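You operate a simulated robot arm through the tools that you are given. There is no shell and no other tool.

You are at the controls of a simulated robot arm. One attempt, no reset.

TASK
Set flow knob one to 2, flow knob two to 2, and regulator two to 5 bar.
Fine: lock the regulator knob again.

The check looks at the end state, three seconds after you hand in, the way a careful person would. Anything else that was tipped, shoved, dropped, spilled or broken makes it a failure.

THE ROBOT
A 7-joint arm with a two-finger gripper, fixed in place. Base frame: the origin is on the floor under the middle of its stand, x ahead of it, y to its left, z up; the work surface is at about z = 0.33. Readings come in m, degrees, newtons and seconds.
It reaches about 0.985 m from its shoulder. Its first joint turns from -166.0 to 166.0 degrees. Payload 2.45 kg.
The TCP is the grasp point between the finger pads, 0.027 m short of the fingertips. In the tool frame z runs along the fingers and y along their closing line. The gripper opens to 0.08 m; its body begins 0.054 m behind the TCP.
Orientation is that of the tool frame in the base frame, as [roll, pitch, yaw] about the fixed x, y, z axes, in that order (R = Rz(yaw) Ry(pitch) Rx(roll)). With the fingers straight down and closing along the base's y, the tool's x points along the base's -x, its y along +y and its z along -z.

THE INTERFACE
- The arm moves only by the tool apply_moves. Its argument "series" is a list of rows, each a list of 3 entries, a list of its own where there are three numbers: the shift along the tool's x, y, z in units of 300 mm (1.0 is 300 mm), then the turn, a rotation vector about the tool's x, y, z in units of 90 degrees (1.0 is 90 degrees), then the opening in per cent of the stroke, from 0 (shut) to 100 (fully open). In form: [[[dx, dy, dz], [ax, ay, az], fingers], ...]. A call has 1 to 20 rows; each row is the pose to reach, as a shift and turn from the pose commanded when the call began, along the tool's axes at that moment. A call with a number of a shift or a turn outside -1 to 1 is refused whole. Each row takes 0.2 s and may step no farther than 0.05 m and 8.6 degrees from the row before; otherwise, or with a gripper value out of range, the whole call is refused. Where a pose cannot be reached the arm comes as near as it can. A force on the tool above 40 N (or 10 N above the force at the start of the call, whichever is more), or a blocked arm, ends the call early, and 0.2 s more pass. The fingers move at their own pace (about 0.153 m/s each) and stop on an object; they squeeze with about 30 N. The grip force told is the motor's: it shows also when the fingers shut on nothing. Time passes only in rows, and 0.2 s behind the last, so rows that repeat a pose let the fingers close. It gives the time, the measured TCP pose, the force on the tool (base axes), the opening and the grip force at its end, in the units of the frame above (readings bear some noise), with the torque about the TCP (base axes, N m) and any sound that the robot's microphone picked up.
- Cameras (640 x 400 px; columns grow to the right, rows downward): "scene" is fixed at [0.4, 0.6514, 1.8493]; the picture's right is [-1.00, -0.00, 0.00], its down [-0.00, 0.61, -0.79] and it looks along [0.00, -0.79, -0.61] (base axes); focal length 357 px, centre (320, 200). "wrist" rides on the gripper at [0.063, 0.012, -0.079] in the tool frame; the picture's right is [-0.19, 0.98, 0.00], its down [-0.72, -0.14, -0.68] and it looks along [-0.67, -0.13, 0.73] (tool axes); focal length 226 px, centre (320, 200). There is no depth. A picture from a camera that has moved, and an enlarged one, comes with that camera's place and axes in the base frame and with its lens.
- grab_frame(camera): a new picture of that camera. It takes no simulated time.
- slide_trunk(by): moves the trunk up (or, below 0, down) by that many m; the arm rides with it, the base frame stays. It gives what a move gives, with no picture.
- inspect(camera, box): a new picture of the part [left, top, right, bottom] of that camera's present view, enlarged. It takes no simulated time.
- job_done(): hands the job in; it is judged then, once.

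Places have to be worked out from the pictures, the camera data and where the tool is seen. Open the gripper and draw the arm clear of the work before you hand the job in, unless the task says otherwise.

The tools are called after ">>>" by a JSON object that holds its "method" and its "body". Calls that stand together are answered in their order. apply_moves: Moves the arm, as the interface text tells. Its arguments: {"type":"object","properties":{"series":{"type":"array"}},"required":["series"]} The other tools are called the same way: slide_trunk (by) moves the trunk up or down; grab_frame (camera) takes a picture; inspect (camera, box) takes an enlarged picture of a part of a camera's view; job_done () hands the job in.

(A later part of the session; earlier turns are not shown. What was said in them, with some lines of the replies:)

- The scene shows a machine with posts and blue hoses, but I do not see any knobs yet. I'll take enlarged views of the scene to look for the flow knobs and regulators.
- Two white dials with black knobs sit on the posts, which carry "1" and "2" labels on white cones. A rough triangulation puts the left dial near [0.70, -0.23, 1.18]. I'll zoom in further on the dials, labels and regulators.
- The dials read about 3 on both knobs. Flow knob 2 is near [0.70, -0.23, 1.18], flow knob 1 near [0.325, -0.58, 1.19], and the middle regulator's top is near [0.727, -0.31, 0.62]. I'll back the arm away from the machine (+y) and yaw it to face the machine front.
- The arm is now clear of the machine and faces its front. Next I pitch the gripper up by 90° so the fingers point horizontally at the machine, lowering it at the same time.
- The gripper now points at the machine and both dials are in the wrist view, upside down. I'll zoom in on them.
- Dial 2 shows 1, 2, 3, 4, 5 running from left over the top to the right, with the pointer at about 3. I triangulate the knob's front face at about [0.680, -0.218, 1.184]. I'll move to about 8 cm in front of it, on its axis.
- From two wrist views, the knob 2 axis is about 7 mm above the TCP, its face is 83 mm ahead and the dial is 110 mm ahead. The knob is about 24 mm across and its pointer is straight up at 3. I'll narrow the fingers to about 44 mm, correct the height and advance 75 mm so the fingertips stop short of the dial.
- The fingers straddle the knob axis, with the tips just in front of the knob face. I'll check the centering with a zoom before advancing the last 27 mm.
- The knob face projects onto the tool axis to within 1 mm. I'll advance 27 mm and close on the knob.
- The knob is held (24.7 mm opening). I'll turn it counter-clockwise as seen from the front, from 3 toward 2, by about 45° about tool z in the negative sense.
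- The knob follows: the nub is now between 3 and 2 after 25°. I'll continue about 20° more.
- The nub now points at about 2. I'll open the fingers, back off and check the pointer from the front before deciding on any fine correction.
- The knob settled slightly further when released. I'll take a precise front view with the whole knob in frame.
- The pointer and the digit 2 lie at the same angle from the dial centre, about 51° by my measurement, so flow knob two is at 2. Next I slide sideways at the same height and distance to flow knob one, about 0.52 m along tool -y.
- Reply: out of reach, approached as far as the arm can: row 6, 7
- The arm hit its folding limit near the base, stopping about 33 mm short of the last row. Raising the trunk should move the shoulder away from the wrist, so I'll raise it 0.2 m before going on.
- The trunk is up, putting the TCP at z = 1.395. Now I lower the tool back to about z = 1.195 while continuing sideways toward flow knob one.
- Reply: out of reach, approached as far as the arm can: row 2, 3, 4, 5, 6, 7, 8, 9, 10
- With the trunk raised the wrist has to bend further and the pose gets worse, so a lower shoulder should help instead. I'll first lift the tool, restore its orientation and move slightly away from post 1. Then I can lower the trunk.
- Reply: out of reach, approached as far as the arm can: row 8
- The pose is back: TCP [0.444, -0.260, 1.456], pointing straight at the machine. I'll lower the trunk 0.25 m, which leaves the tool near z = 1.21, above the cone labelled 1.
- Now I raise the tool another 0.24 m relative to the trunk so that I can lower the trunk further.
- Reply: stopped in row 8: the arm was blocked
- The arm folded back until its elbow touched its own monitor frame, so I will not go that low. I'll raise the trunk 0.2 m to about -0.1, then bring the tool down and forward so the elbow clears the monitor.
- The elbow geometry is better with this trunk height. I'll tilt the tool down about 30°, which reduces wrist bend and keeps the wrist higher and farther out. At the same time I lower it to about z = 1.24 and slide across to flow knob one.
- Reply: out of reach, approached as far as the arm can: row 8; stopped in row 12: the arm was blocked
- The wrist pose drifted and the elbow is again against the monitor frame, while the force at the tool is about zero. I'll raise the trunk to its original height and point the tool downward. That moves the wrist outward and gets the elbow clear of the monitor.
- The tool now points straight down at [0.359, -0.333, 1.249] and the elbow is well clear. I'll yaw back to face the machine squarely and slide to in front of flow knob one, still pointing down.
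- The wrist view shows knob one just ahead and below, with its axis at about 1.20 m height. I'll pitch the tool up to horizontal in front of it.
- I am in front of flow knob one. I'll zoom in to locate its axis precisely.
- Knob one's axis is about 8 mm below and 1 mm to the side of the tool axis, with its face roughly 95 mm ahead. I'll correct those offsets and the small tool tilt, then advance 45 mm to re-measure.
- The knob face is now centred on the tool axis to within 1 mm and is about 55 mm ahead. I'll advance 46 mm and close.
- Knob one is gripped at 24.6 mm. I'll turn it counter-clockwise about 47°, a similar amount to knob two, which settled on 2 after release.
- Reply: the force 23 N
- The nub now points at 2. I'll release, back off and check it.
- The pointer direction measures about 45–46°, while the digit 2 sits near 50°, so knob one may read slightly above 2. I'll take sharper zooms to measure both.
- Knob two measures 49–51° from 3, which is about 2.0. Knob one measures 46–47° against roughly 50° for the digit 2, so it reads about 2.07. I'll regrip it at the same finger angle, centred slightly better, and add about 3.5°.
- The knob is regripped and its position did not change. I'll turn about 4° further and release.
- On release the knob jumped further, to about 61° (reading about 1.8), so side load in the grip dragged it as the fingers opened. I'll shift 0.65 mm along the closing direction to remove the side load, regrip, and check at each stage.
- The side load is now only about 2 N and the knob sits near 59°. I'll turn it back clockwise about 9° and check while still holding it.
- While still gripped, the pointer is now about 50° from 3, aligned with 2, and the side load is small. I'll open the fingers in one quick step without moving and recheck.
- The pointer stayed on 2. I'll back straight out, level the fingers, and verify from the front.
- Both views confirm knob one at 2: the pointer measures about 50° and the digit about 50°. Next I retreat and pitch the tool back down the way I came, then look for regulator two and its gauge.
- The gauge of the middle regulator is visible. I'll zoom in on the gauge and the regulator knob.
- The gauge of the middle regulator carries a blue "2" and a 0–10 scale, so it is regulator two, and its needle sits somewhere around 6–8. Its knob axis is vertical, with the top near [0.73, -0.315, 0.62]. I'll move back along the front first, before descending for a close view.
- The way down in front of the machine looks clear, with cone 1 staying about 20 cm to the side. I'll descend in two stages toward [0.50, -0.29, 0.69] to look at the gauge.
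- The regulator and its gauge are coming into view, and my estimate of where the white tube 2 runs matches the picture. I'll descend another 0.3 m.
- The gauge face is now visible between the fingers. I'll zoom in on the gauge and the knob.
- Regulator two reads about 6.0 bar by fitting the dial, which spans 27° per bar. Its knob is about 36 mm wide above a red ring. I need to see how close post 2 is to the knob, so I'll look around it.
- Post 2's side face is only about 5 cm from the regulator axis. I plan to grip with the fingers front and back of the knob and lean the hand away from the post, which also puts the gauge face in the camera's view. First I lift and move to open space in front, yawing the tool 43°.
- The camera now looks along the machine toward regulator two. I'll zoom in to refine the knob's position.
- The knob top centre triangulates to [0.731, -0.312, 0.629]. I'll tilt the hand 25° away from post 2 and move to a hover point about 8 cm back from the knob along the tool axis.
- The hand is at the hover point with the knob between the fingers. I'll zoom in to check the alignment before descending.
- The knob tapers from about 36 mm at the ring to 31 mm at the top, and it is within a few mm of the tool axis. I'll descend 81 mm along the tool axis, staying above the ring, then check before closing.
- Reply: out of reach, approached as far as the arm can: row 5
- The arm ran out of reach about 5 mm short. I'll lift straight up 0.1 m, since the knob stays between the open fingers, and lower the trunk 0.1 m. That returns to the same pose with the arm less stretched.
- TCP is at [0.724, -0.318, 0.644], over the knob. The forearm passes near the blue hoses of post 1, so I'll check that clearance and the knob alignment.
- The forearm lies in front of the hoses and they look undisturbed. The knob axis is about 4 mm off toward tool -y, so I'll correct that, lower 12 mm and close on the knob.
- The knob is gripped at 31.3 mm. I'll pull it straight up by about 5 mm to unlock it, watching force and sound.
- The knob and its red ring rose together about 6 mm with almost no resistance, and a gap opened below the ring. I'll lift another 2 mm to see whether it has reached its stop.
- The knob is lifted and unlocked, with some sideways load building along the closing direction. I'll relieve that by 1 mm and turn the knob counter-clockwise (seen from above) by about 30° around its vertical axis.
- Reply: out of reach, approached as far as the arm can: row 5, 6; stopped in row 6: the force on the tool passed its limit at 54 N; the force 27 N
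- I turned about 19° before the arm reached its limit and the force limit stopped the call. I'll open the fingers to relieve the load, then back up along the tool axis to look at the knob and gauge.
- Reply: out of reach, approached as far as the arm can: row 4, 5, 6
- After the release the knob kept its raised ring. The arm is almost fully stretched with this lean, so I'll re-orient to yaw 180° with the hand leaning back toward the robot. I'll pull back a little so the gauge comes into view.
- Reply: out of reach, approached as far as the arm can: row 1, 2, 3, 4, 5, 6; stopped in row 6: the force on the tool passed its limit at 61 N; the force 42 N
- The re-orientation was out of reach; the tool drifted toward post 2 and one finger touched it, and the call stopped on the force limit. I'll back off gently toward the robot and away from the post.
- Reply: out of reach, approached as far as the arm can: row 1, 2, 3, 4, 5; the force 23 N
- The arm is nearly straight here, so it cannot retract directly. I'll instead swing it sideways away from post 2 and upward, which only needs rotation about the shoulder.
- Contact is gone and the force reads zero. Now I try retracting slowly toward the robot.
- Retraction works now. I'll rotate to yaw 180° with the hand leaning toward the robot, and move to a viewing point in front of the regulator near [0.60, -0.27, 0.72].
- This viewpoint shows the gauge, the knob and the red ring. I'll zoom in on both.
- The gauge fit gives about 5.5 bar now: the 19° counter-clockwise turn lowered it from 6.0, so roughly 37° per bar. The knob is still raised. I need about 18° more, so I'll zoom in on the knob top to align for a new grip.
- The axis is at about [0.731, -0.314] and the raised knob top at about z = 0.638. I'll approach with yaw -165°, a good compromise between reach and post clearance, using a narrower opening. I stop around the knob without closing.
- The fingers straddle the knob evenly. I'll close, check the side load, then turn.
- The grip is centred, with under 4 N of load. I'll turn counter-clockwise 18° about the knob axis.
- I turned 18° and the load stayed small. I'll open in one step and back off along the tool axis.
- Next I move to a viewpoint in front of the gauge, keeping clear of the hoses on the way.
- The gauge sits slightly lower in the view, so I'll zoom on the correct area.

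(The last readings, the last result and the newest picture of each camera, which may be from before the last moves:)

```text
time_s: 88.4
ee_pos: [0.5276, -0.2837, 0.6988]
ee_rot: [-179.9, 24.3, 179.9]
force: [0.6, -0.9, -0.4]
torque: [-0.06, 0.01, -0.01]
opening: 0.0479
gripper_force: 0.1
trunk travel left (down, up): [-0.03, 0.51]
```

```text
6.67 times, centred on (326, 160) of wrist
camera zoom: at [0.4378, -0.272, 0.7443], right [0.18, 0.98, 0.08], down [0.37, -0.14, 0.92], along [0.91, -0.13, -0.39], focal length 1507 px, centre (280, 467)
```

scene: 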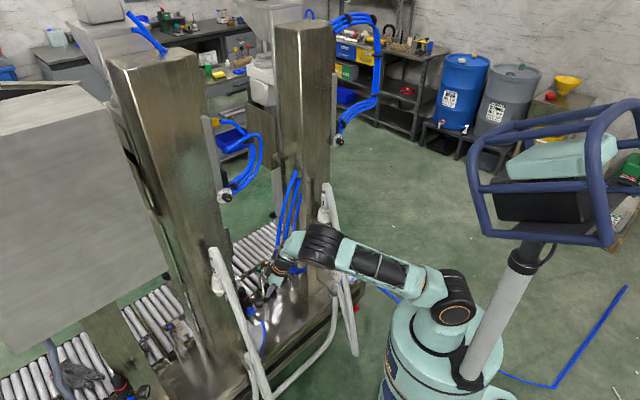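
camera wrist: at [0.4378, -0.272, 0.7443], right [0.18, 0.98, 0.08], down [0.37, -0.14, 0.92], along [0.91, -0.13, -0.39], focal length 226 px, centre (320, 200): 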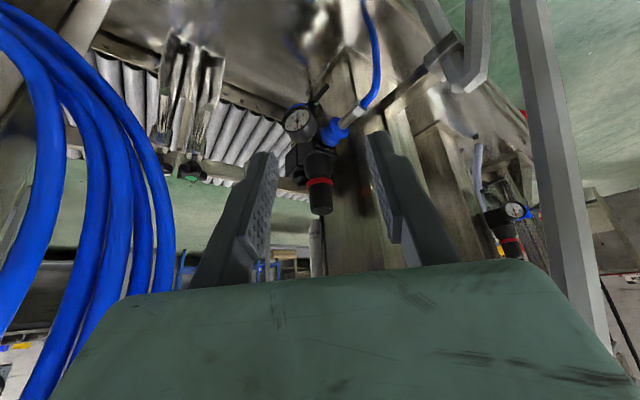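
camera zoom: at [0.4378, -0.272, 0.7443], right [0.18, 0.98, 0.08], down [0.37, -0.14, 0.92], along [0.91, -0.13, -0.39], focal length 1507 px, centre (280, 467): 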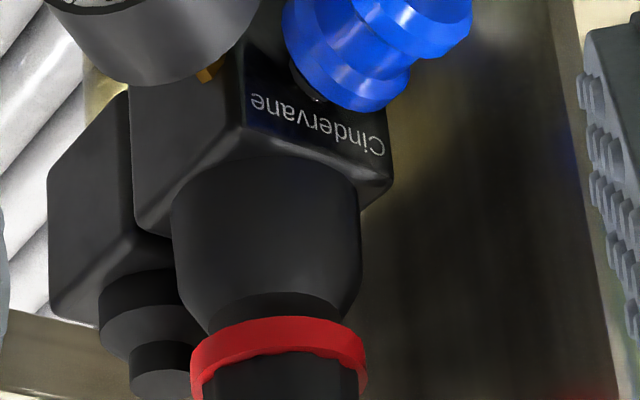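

This clear view gives about 5.1 bar: the needle is about 2.5° past the 5 mark toward 6. The knob is still raised. I'll regrip the same way, turn about 4° more, and push the knob down to lock it.

>>> {"method": "apply_moves", "body": {"series": [[[-0.101, 0.01, 0.026], [0, 0, 0], 58], [[-0.202, 0.02, 0.051], [0, 0, 0], 58], [[-0.303, 0.03, 0.077], [-0.017, 0, -0.038], 58], [[-0.376, -0.024, 0.113], [-0.034, 0, -0.076], 58], [[-0.449, -0.078, 0.149], [-0.051, 0, -0.114], 58], [[-0.522, -0.132, 0.184], [-0.0686, 0, -0.1519], 58], [[-0.521, -0.125, 0.25], [-0.0686, 0, -0.1519], 58], [[-0.52, -0.118, 0.317], [-0.0686, 0, -0.1519], 58], [[-0.52, -0.112, 0.383], [-0.0686, 0, -0.1519], 58], [[-0.519, -0.105, 0.449], [-0.0686, 0, -0.1519], 58]]}}

>>> {"method": "inspect", "body": {"camera": "wrist", "box": [224, 60, 416, 180]}}

```text
time_s: 90.6
ee_pos: [0.7278, -0.3157, 0.6425]
ee_rot: [-179.9, 24.3, -165.1]
force: [-0.3, -0.4, 0.2]
torque: [0.03, -0.01, 0.01]
opening: 0.0463
gripper_force: 0.1
trunk travel left (down, up): [-0.03, 0.51]
```

```text
3.33 times, centred on (320, 120) of wrist
camera zoom: at [0.6361, -0.3281, 0.6885], right [-0.08, 0.99, 0.08], down [0.4, -0.04, 0.92], along [0.91, 0.11, -0.39], focal length 754 px, centre (320, 467)
```

zoom: 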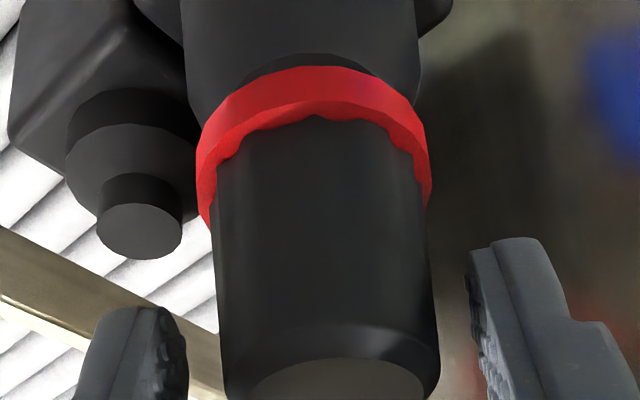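

The fingers are centred but about 3 mm higher than last time. I'll lower slightly, close, and turn 4° counter-clockwise.

>>> {"method": "apply_moves", "body": {"series": [[[0.0117, 0, 0.006], [0, 0, 0], 58], [[0.0117, 0, 0.006], [0, 0, 0], 30], [[0.0117, 0, 0.006], [0, 0, 0], 0], [[0.0117, 0, 0.006], [0, 0, 0], 0], [[0.0117, -0.0007, 0.006], [-0.0092, 0, -0.0203], 0], [[0.0117, -0.0014, 0.006], [-0.0183, 0, -0.0405], 0], [[0.0117, -0.0014, 0.006], [-0.0183, 0, -0.0405], 0]]}}

```text
time_s: 92.2
ee_pos: [0.7257, -0.3164, 0.638]
ee_rot: [-179.8, 24.4, -161.0]
force: [-4.0, 13.0, -7.4]
torque: [0.39, -0.06, 0.11]
opening: 0.0315
gripper_force: 44.8
trunk travel left (down, up): [-0.03, 0.51]
```

There is about 13 N of side load along the closing direction. I'll relieve it by 0.7 mm and push the knob straight down about 7 mm to lock it, watching force and sound.

>>> {"method": "apply_moves", "body": {"series": [[[0, 0.0023, 0], [0, 0, 0], 0], [[0.0034, 0.0023, 0.0076], [0, 0, 0], 0], [[0.0069, 0.0023, 0.0152], [0, 0, 0], 0], [[0.0096, 0.0023, 0.0213], [0, 0, 0], 0], [[0.0096, 0.0023, 0.0213], [0, 0, 0], 0]]}}

>>> {"method": "inspect", "body": {"camera": "wrist", "box": [224, 60, 416, 180]}}

```text
time_s: 93.4
ee_pos: [0.7245, -0.3171, 0.6305]
ee_rot: [-179.8, 24.3, -160.9]
force: [4.6, 6.4, -3.3]
torque: [0.29, -0.53, 0.06]
opening: 0.0313
gripper_force: 45.6
trunk travel left (down, up): [-0.03, 0.51]
```

```text
3.33 times, centred on (320, 120) of wrist
camera zoom: at [0.6351, -0.334, 0.6772], right [-0.15, 0.99, 0.08], down [0.4, -0.01, 0.92], along [0.9, 0.17, -0.39], focal length 754 px, centre (320, 467)
```

zoom: 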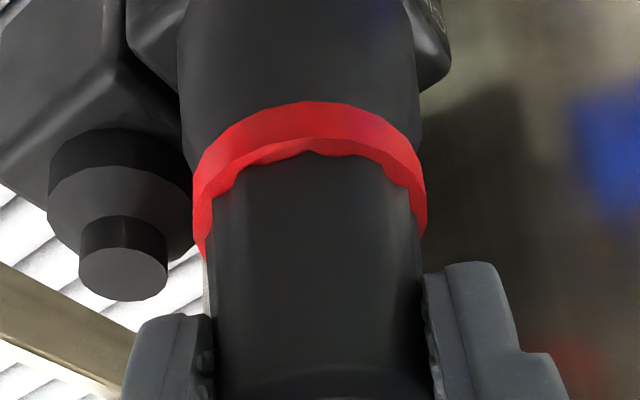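

The gap under the ring has closed. I'll press another 2 mm to confirm it is seated; a rising vertical force would mean it is on its stop.

>>> {"method": "apply_moves", "body": {"series": [[[0.0014, 0, 0.003], [0, 0, 0], 0], [[0.0027, 0, 0.0061], [0, 0, 0], 0], [[0.0027, 0, 0.0061], [0, 0, 0], 0]]}}

>>> {"method": "inspect", "body": {"camera": "wrist", "box": [256, 80, 384, 160]}}

```text
time_s: 94.2
ee_pos: [0.7253, -0.3159, 0.6305]
ee_rot: [-179.9, 24.4, -160.9]
force: [-0.7, 11.0, 6.0]
torque: [-0.02, 0.66, 0.1]
opening: 0.0312
gripper_force: 45.1
trunk travel left (down, up): [-0.03, 0.51]
```

```text
5.00 times, centred on (320, 120) of wrist
camera zoom: at [0.6351, -0.3342, 0.6756], right [-0.15, 0.99, 0.08], down [0.4, -0.01, 0.92], along [0.9, 0.17, -0.39], focal length 1130 px, centre (320, 600)
```

zoom: 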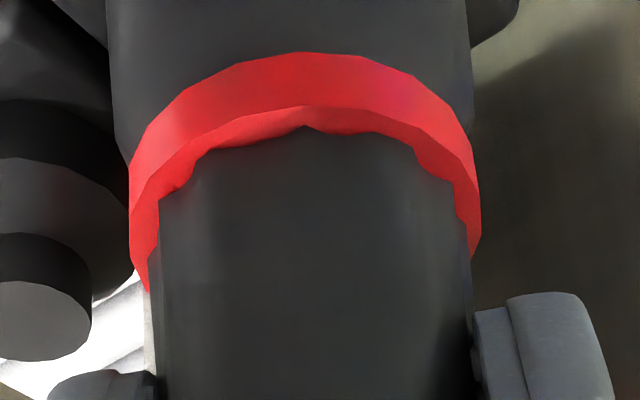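

The vertical reaction rose, so the knob is seated at its lower stop. I'll ease the load, open in one step, and retreat to the gauge viewpoint.

>>> {"method": "apply_moves", "body": {"series": [[[-0.0025, 0.0018, -0.0055], [0, 0, 0], 0], [[-0.0025, 0.0018, -0.0055], [0, 0, 0], 60], [[-0.0025, 0.0018, -0.0055], [0, 0, 0], 60], [[-0.0025, 0.0018, -0.07], [0, 0, 0], 60], [[-0.0025, 0.0018, -0.14], [0, 0, 0], 60], [[-0.0025, 0.0018, -0.21], [0, 0, 0], 60], [[-0.0025, 0.0018, -0.28], [0, 0, 0], 60]]}}

```text
time_s: 95.8
ee_pos: [0.6945, -0.326, 0.7077]
ee_rot: [-179.9, 24.3, -161.0]
force: [0.3, 0.0, -0.8]
torque: [-0.01, -0.01, 0.0]
opening: 0.0484
gripper_force: 0.1
trunk travel left (down, up): [-0.03, 0.51]
```

I move back to the gauge viewpoint by the same hose-clear route.

>>> {"method": "apply_moves", "body": {"series": [[[0.051, 0.081, -0.032], [0.0145, 0, 0.032], 60], [[0.102, 0.161, -0.064], [0.029, 0, 0.064], 60], [[0.154, 0.242, -0.096], [0.0435, 0, 0.096], 60], [[0.228, 0.26, -0.114], [0.058, 0, 0.128], 60], [[0.302, 0.278, -0.133], [0.0725, 0, 0.16], 60], [[0.376, 0.296, -0.151], [0.0869, 0, 0.1924], 60], [[0.45, 0.314, -0.17], [0.0869, 0, 0.1924], 60]]}}

>>> {"method": "inspect", "body": {"camera": "wrist", "box": [278, 102, 326, 132]}}

>>> {"method": "inspect", "body": {"camera": "wrist", "box": [270, 140, 366, 200]}}

```text
time_s: 97.4
ee_pos: [0.5259, -0.2842, 0.6966]
ee_rot: [-179.9, 24.5, 180.0]
force: [-0.7, -0.3, -0.5]
torque: [-0.03, 0.0, -0.02]
opening: 0.0479
gripper_force: 0.0
trunk travel left (down, up): [-0.03, 0.51]
```

```text
13.33 times, centred on (302, 117) of wrist
camera zoom: at [0.4348, -0.2722, 0.7425], right [0.18, 0.98, 0.08], down [0.37, -0.14, 0.92], along [0.91, -0.13, -0.39], focal length 3014 px, centre (560, 1307)
```

zoom: 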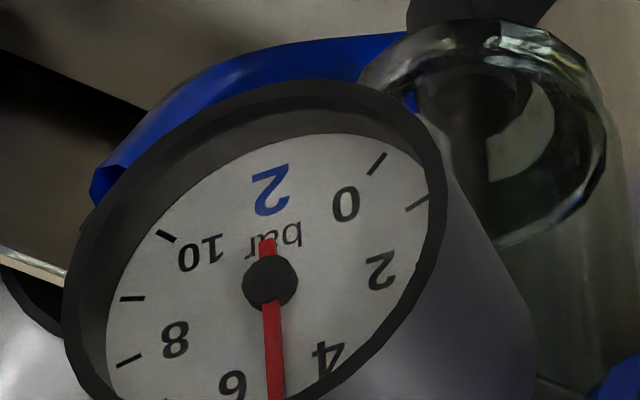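

```text
6.67 times, centred on (318, 170) of wrist
camera zoom: at [0.4348, -0.2722, 0.7425], right [0.18, 0.98, 0.08], down [0.37, -0.14, 0.92], along [0.91, -0.13, -0.39], focal length 1507 px, centre (333, 400)
```

zoom: 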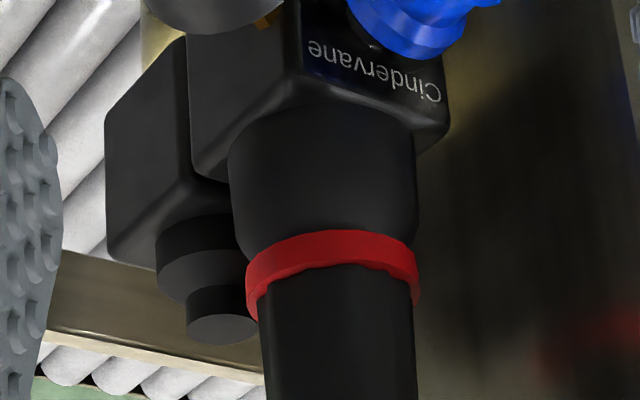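

The needle now fits to about 5.0 bar and the ring sits flush against the collar. I'll take one closer look at the ring seat and the lower part of the gauge.

>>> {"method": "inspect", "body": {"camera": "wrist", "box": [294, 160, 342, 190]}}

>>> {"method": "inspect", "body": {"camera": "wrist", "box": [278, 106, 326, 136]}}

>>> {"method": "grab_frame", "body": {"camera": "scene"}}

```text
13.33 times, centred on (318, 175) of wrist
camera zoom: at [0.4348, -0.2722, 0.7425], right [0.18, 0.98, 0.08], down [0.37, -0.14, 0.92], along [0.91, -0.13, -0.39], focal length 3014 px, centre (347, 533)
```

zoom: 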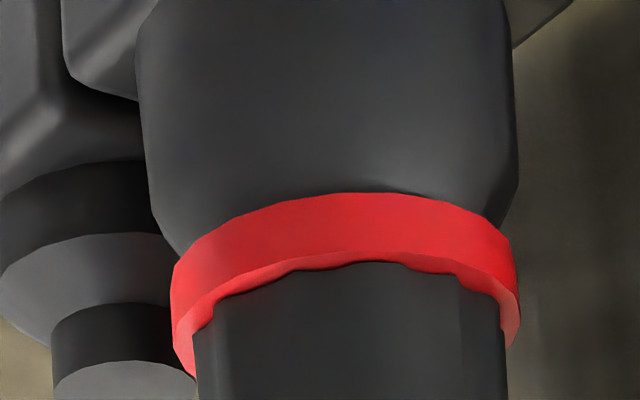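

```text
13.33 times, centred on (302, 121) of wrist
camera zoom: at [0.4348, -0.2722, 0.7425], right [0.18, 0.98, 0.08], down [0.37, -0.14, 0.92], along [0.91, -0.13, -0.39], focal length 3014 px, centre (560, 1253)
```

zoom: 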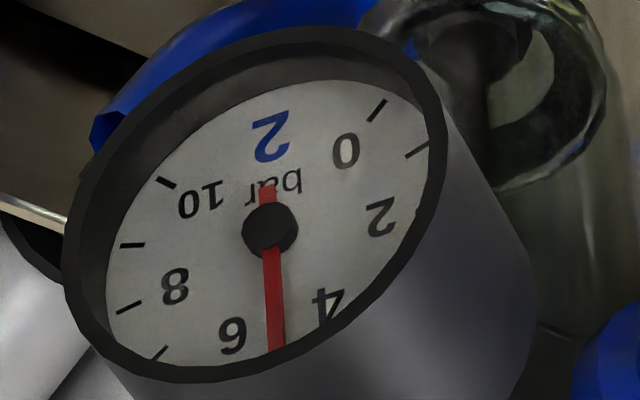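

```text
taken
```

scene: 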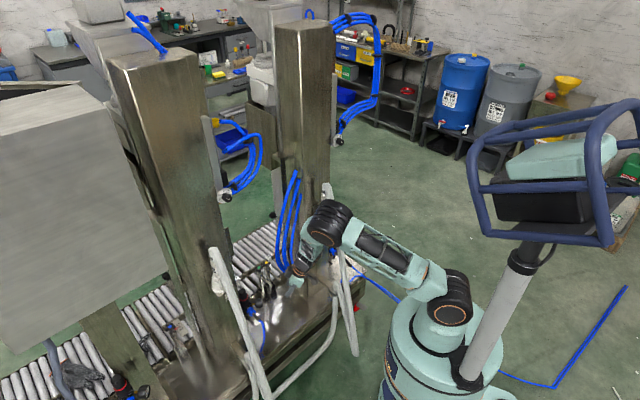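

Regulator two reads 5.0 bar and its knob is seated flush, so it is locked. I'll withdraw by shifting the arm away from the machine, then raising the trunk back up.

>>> {"method": "apply_moves", "body": {"series": [[[0.0, 0.06, -0.03], [0, 0, 0], 60], [[0.0, 0.14, -0.07], [0, 0, 0], 60], [[0.01, 0.22, -0.11], [0, 0, 0], 60], [[0.02, 0.3, -0.15], [0, 0, 0], 60]]}}

>>> {"method": "slide_trunk", "body": {"by": 0.295}}

>>> {"method": "grab_frame", "body": {"camera": "scene"}}

```text
time_s: 98.4
ee_pos: [0.5026, -0.1944, 0.7347]
ee_rot: [-180.0, 24.3, 180.0]
force: [-0.4, 0.0, 0.6]
torque: [0.04, -0.01, -0.01]
opening: 0.0481
gripper_force: 0.1
trunk travel left (down, up): [-0.03, 0.51]
```

```text
time_s: 101.3
ee_pos: [0.5046, -0.1934, 1.0301]
ee_rot: [-179.9, 24.4, 180.0]
force: [-0.2, 0.6, 0.0]
torque: [0.01, 0.02, 0.01]
opening: 0.048
gripper_force: 0.1
trunk travel left (down, up): [-0.325, 0.215]
```

```text
taken
```

scene: 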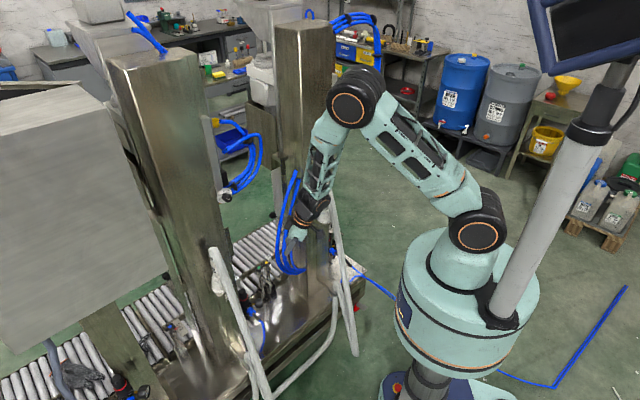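

The arm is back at its original trunk height, in front of the machine. I'll open the gripper fully, draw back further, and do a final check of all the settings and surroundings.

>>> {"method": "apply_moves", "body": {"series": [[[0.011, 0.083, -0.096], [0, 0, 0], 100], [[0.022, 0.166, -0.193], [0, 0, 0], 100], [[0.033, 0.25, -0.29], [0, 0, 0], 100], [[0.044, 0.333, -0.386], [0, 0, 0], 100], [[0.044, 0.333, -0.386], [0, 0, 0], 100]]}}

>>> {"method": "inspect", "body": {"camera": "scene", "box": [214, 182, 246, 202]}}

>>> {"method": "inspect", "body": {"camera": "scene", "box": [322, 125, 354, 145]}}

>>> {"method": "inspect", "body": {"camera": "scene", "box": [200, 250, 296, 310]}}

>>> {"method": "grab_frame", "body": {"camera": "scene"}}

```text
time_s: 102.5
ee_pos: [0.4429, -0.0929, 1.1285]
ee_rot: [-179.9, 24.3, -179.9]
force: [0.7, 0.2, -0.5]
torque: [0.0, 0.06, -0.01]
opening: 0.0797
gripper_force: 0.1
trunk travel left (down, up): [-0.325, 0.215]
```

```text
16.00 times, centred on (230, 192) of scene
camera zoom: at [0.4, 0.6514, 1.8493], right [-1.0, 0.0, 0.0], down [0.0, 0.61, -0.79], along [0.0, -0.79, -0.61], focal length 5707 px, centre (1760, 328)
```

zoom: 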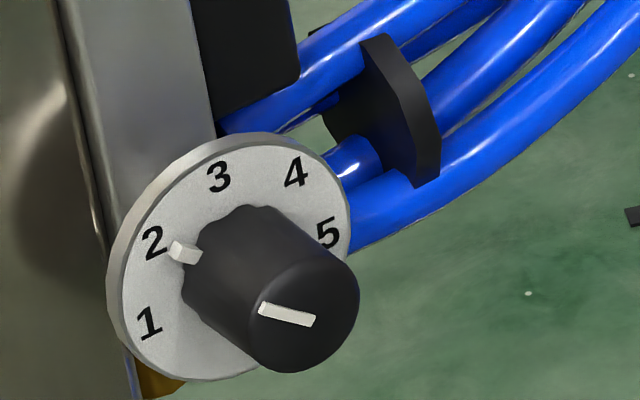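

```text
16.00 times, centred on (338, 135) of scene
camera zoom: at [0.4, 0.6514, 1.8493], right [-1.0, 0.0, 0.0], down [0.0, 0.61, -0.79], along [0.0, -0.79, -0.61], focal length 5707 px, centre (32, 1240)
```

zoom: 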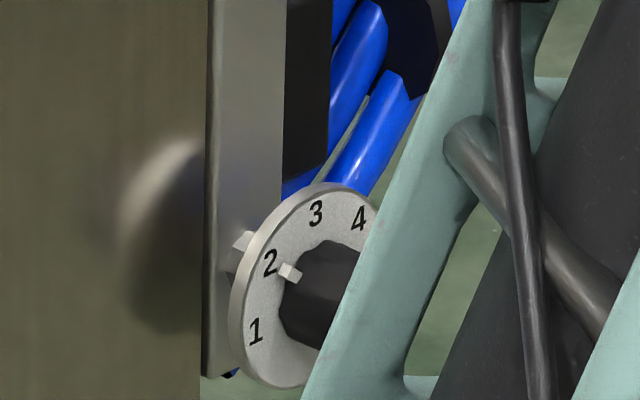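

```text
6.67 times, centred on (248, 280) of scene
camera zoom: at [0.4, 0.6514, 1.8493], right [-1.0, 0.0, 0.0], down [0.0, 0.61, -0.79], along [0.0, -0.79, -0.61], focal length 2378 px, centre (800, -333)
```

zoom: 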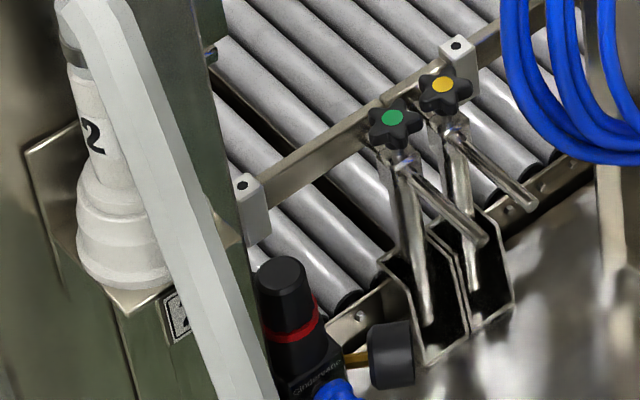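

```text
taken
```

scene: 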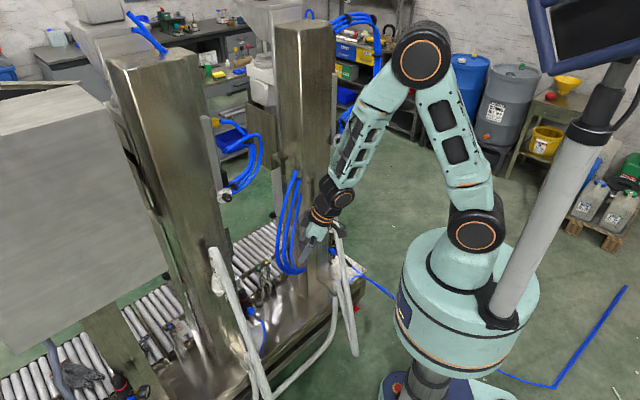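

Both flow knobs point at 2, and regulator two's knob looks just as it did when locked, with its gauge last read at 5.0 bar. The levers, hoses and posts look undisturbed, and the gripper is open and clear, so I hand the job in.

>>> {"method": "job_done", "body": {}}

```text
The job is handed in.
```

I set both flow knobs to 2 and regulator two to 5 bar, locked its knob again, and handed the job in. I haven't seen the check's verdict.

- **Flow knob one:** set to 2. It overshot to about 1.8 when I released it during a small correction. I regripped it and brought it back, and both cameras then showed it on 2.
- **Flow knob two:** set to 2.
- **Regulator two:** I lifted the knob to unlock it, turned it down from about 6 bar, and pushed it back onto its lower stop. The gauge read 5.0 bar, and the red ring sits flush as it did at the start.

**Contacts along the way:**
- A finger pressed against the side of post 2 during one move, with up to about 61 N on the tool.
- The arm's elbow touched the robot's own monitor frame twice.
- Turning the regulator knob hit the force limit once, at 54 N.

In the final pictures the posts, levers and hoses look undisturbed. The gripper is open and the arm is drawn back from the machine.
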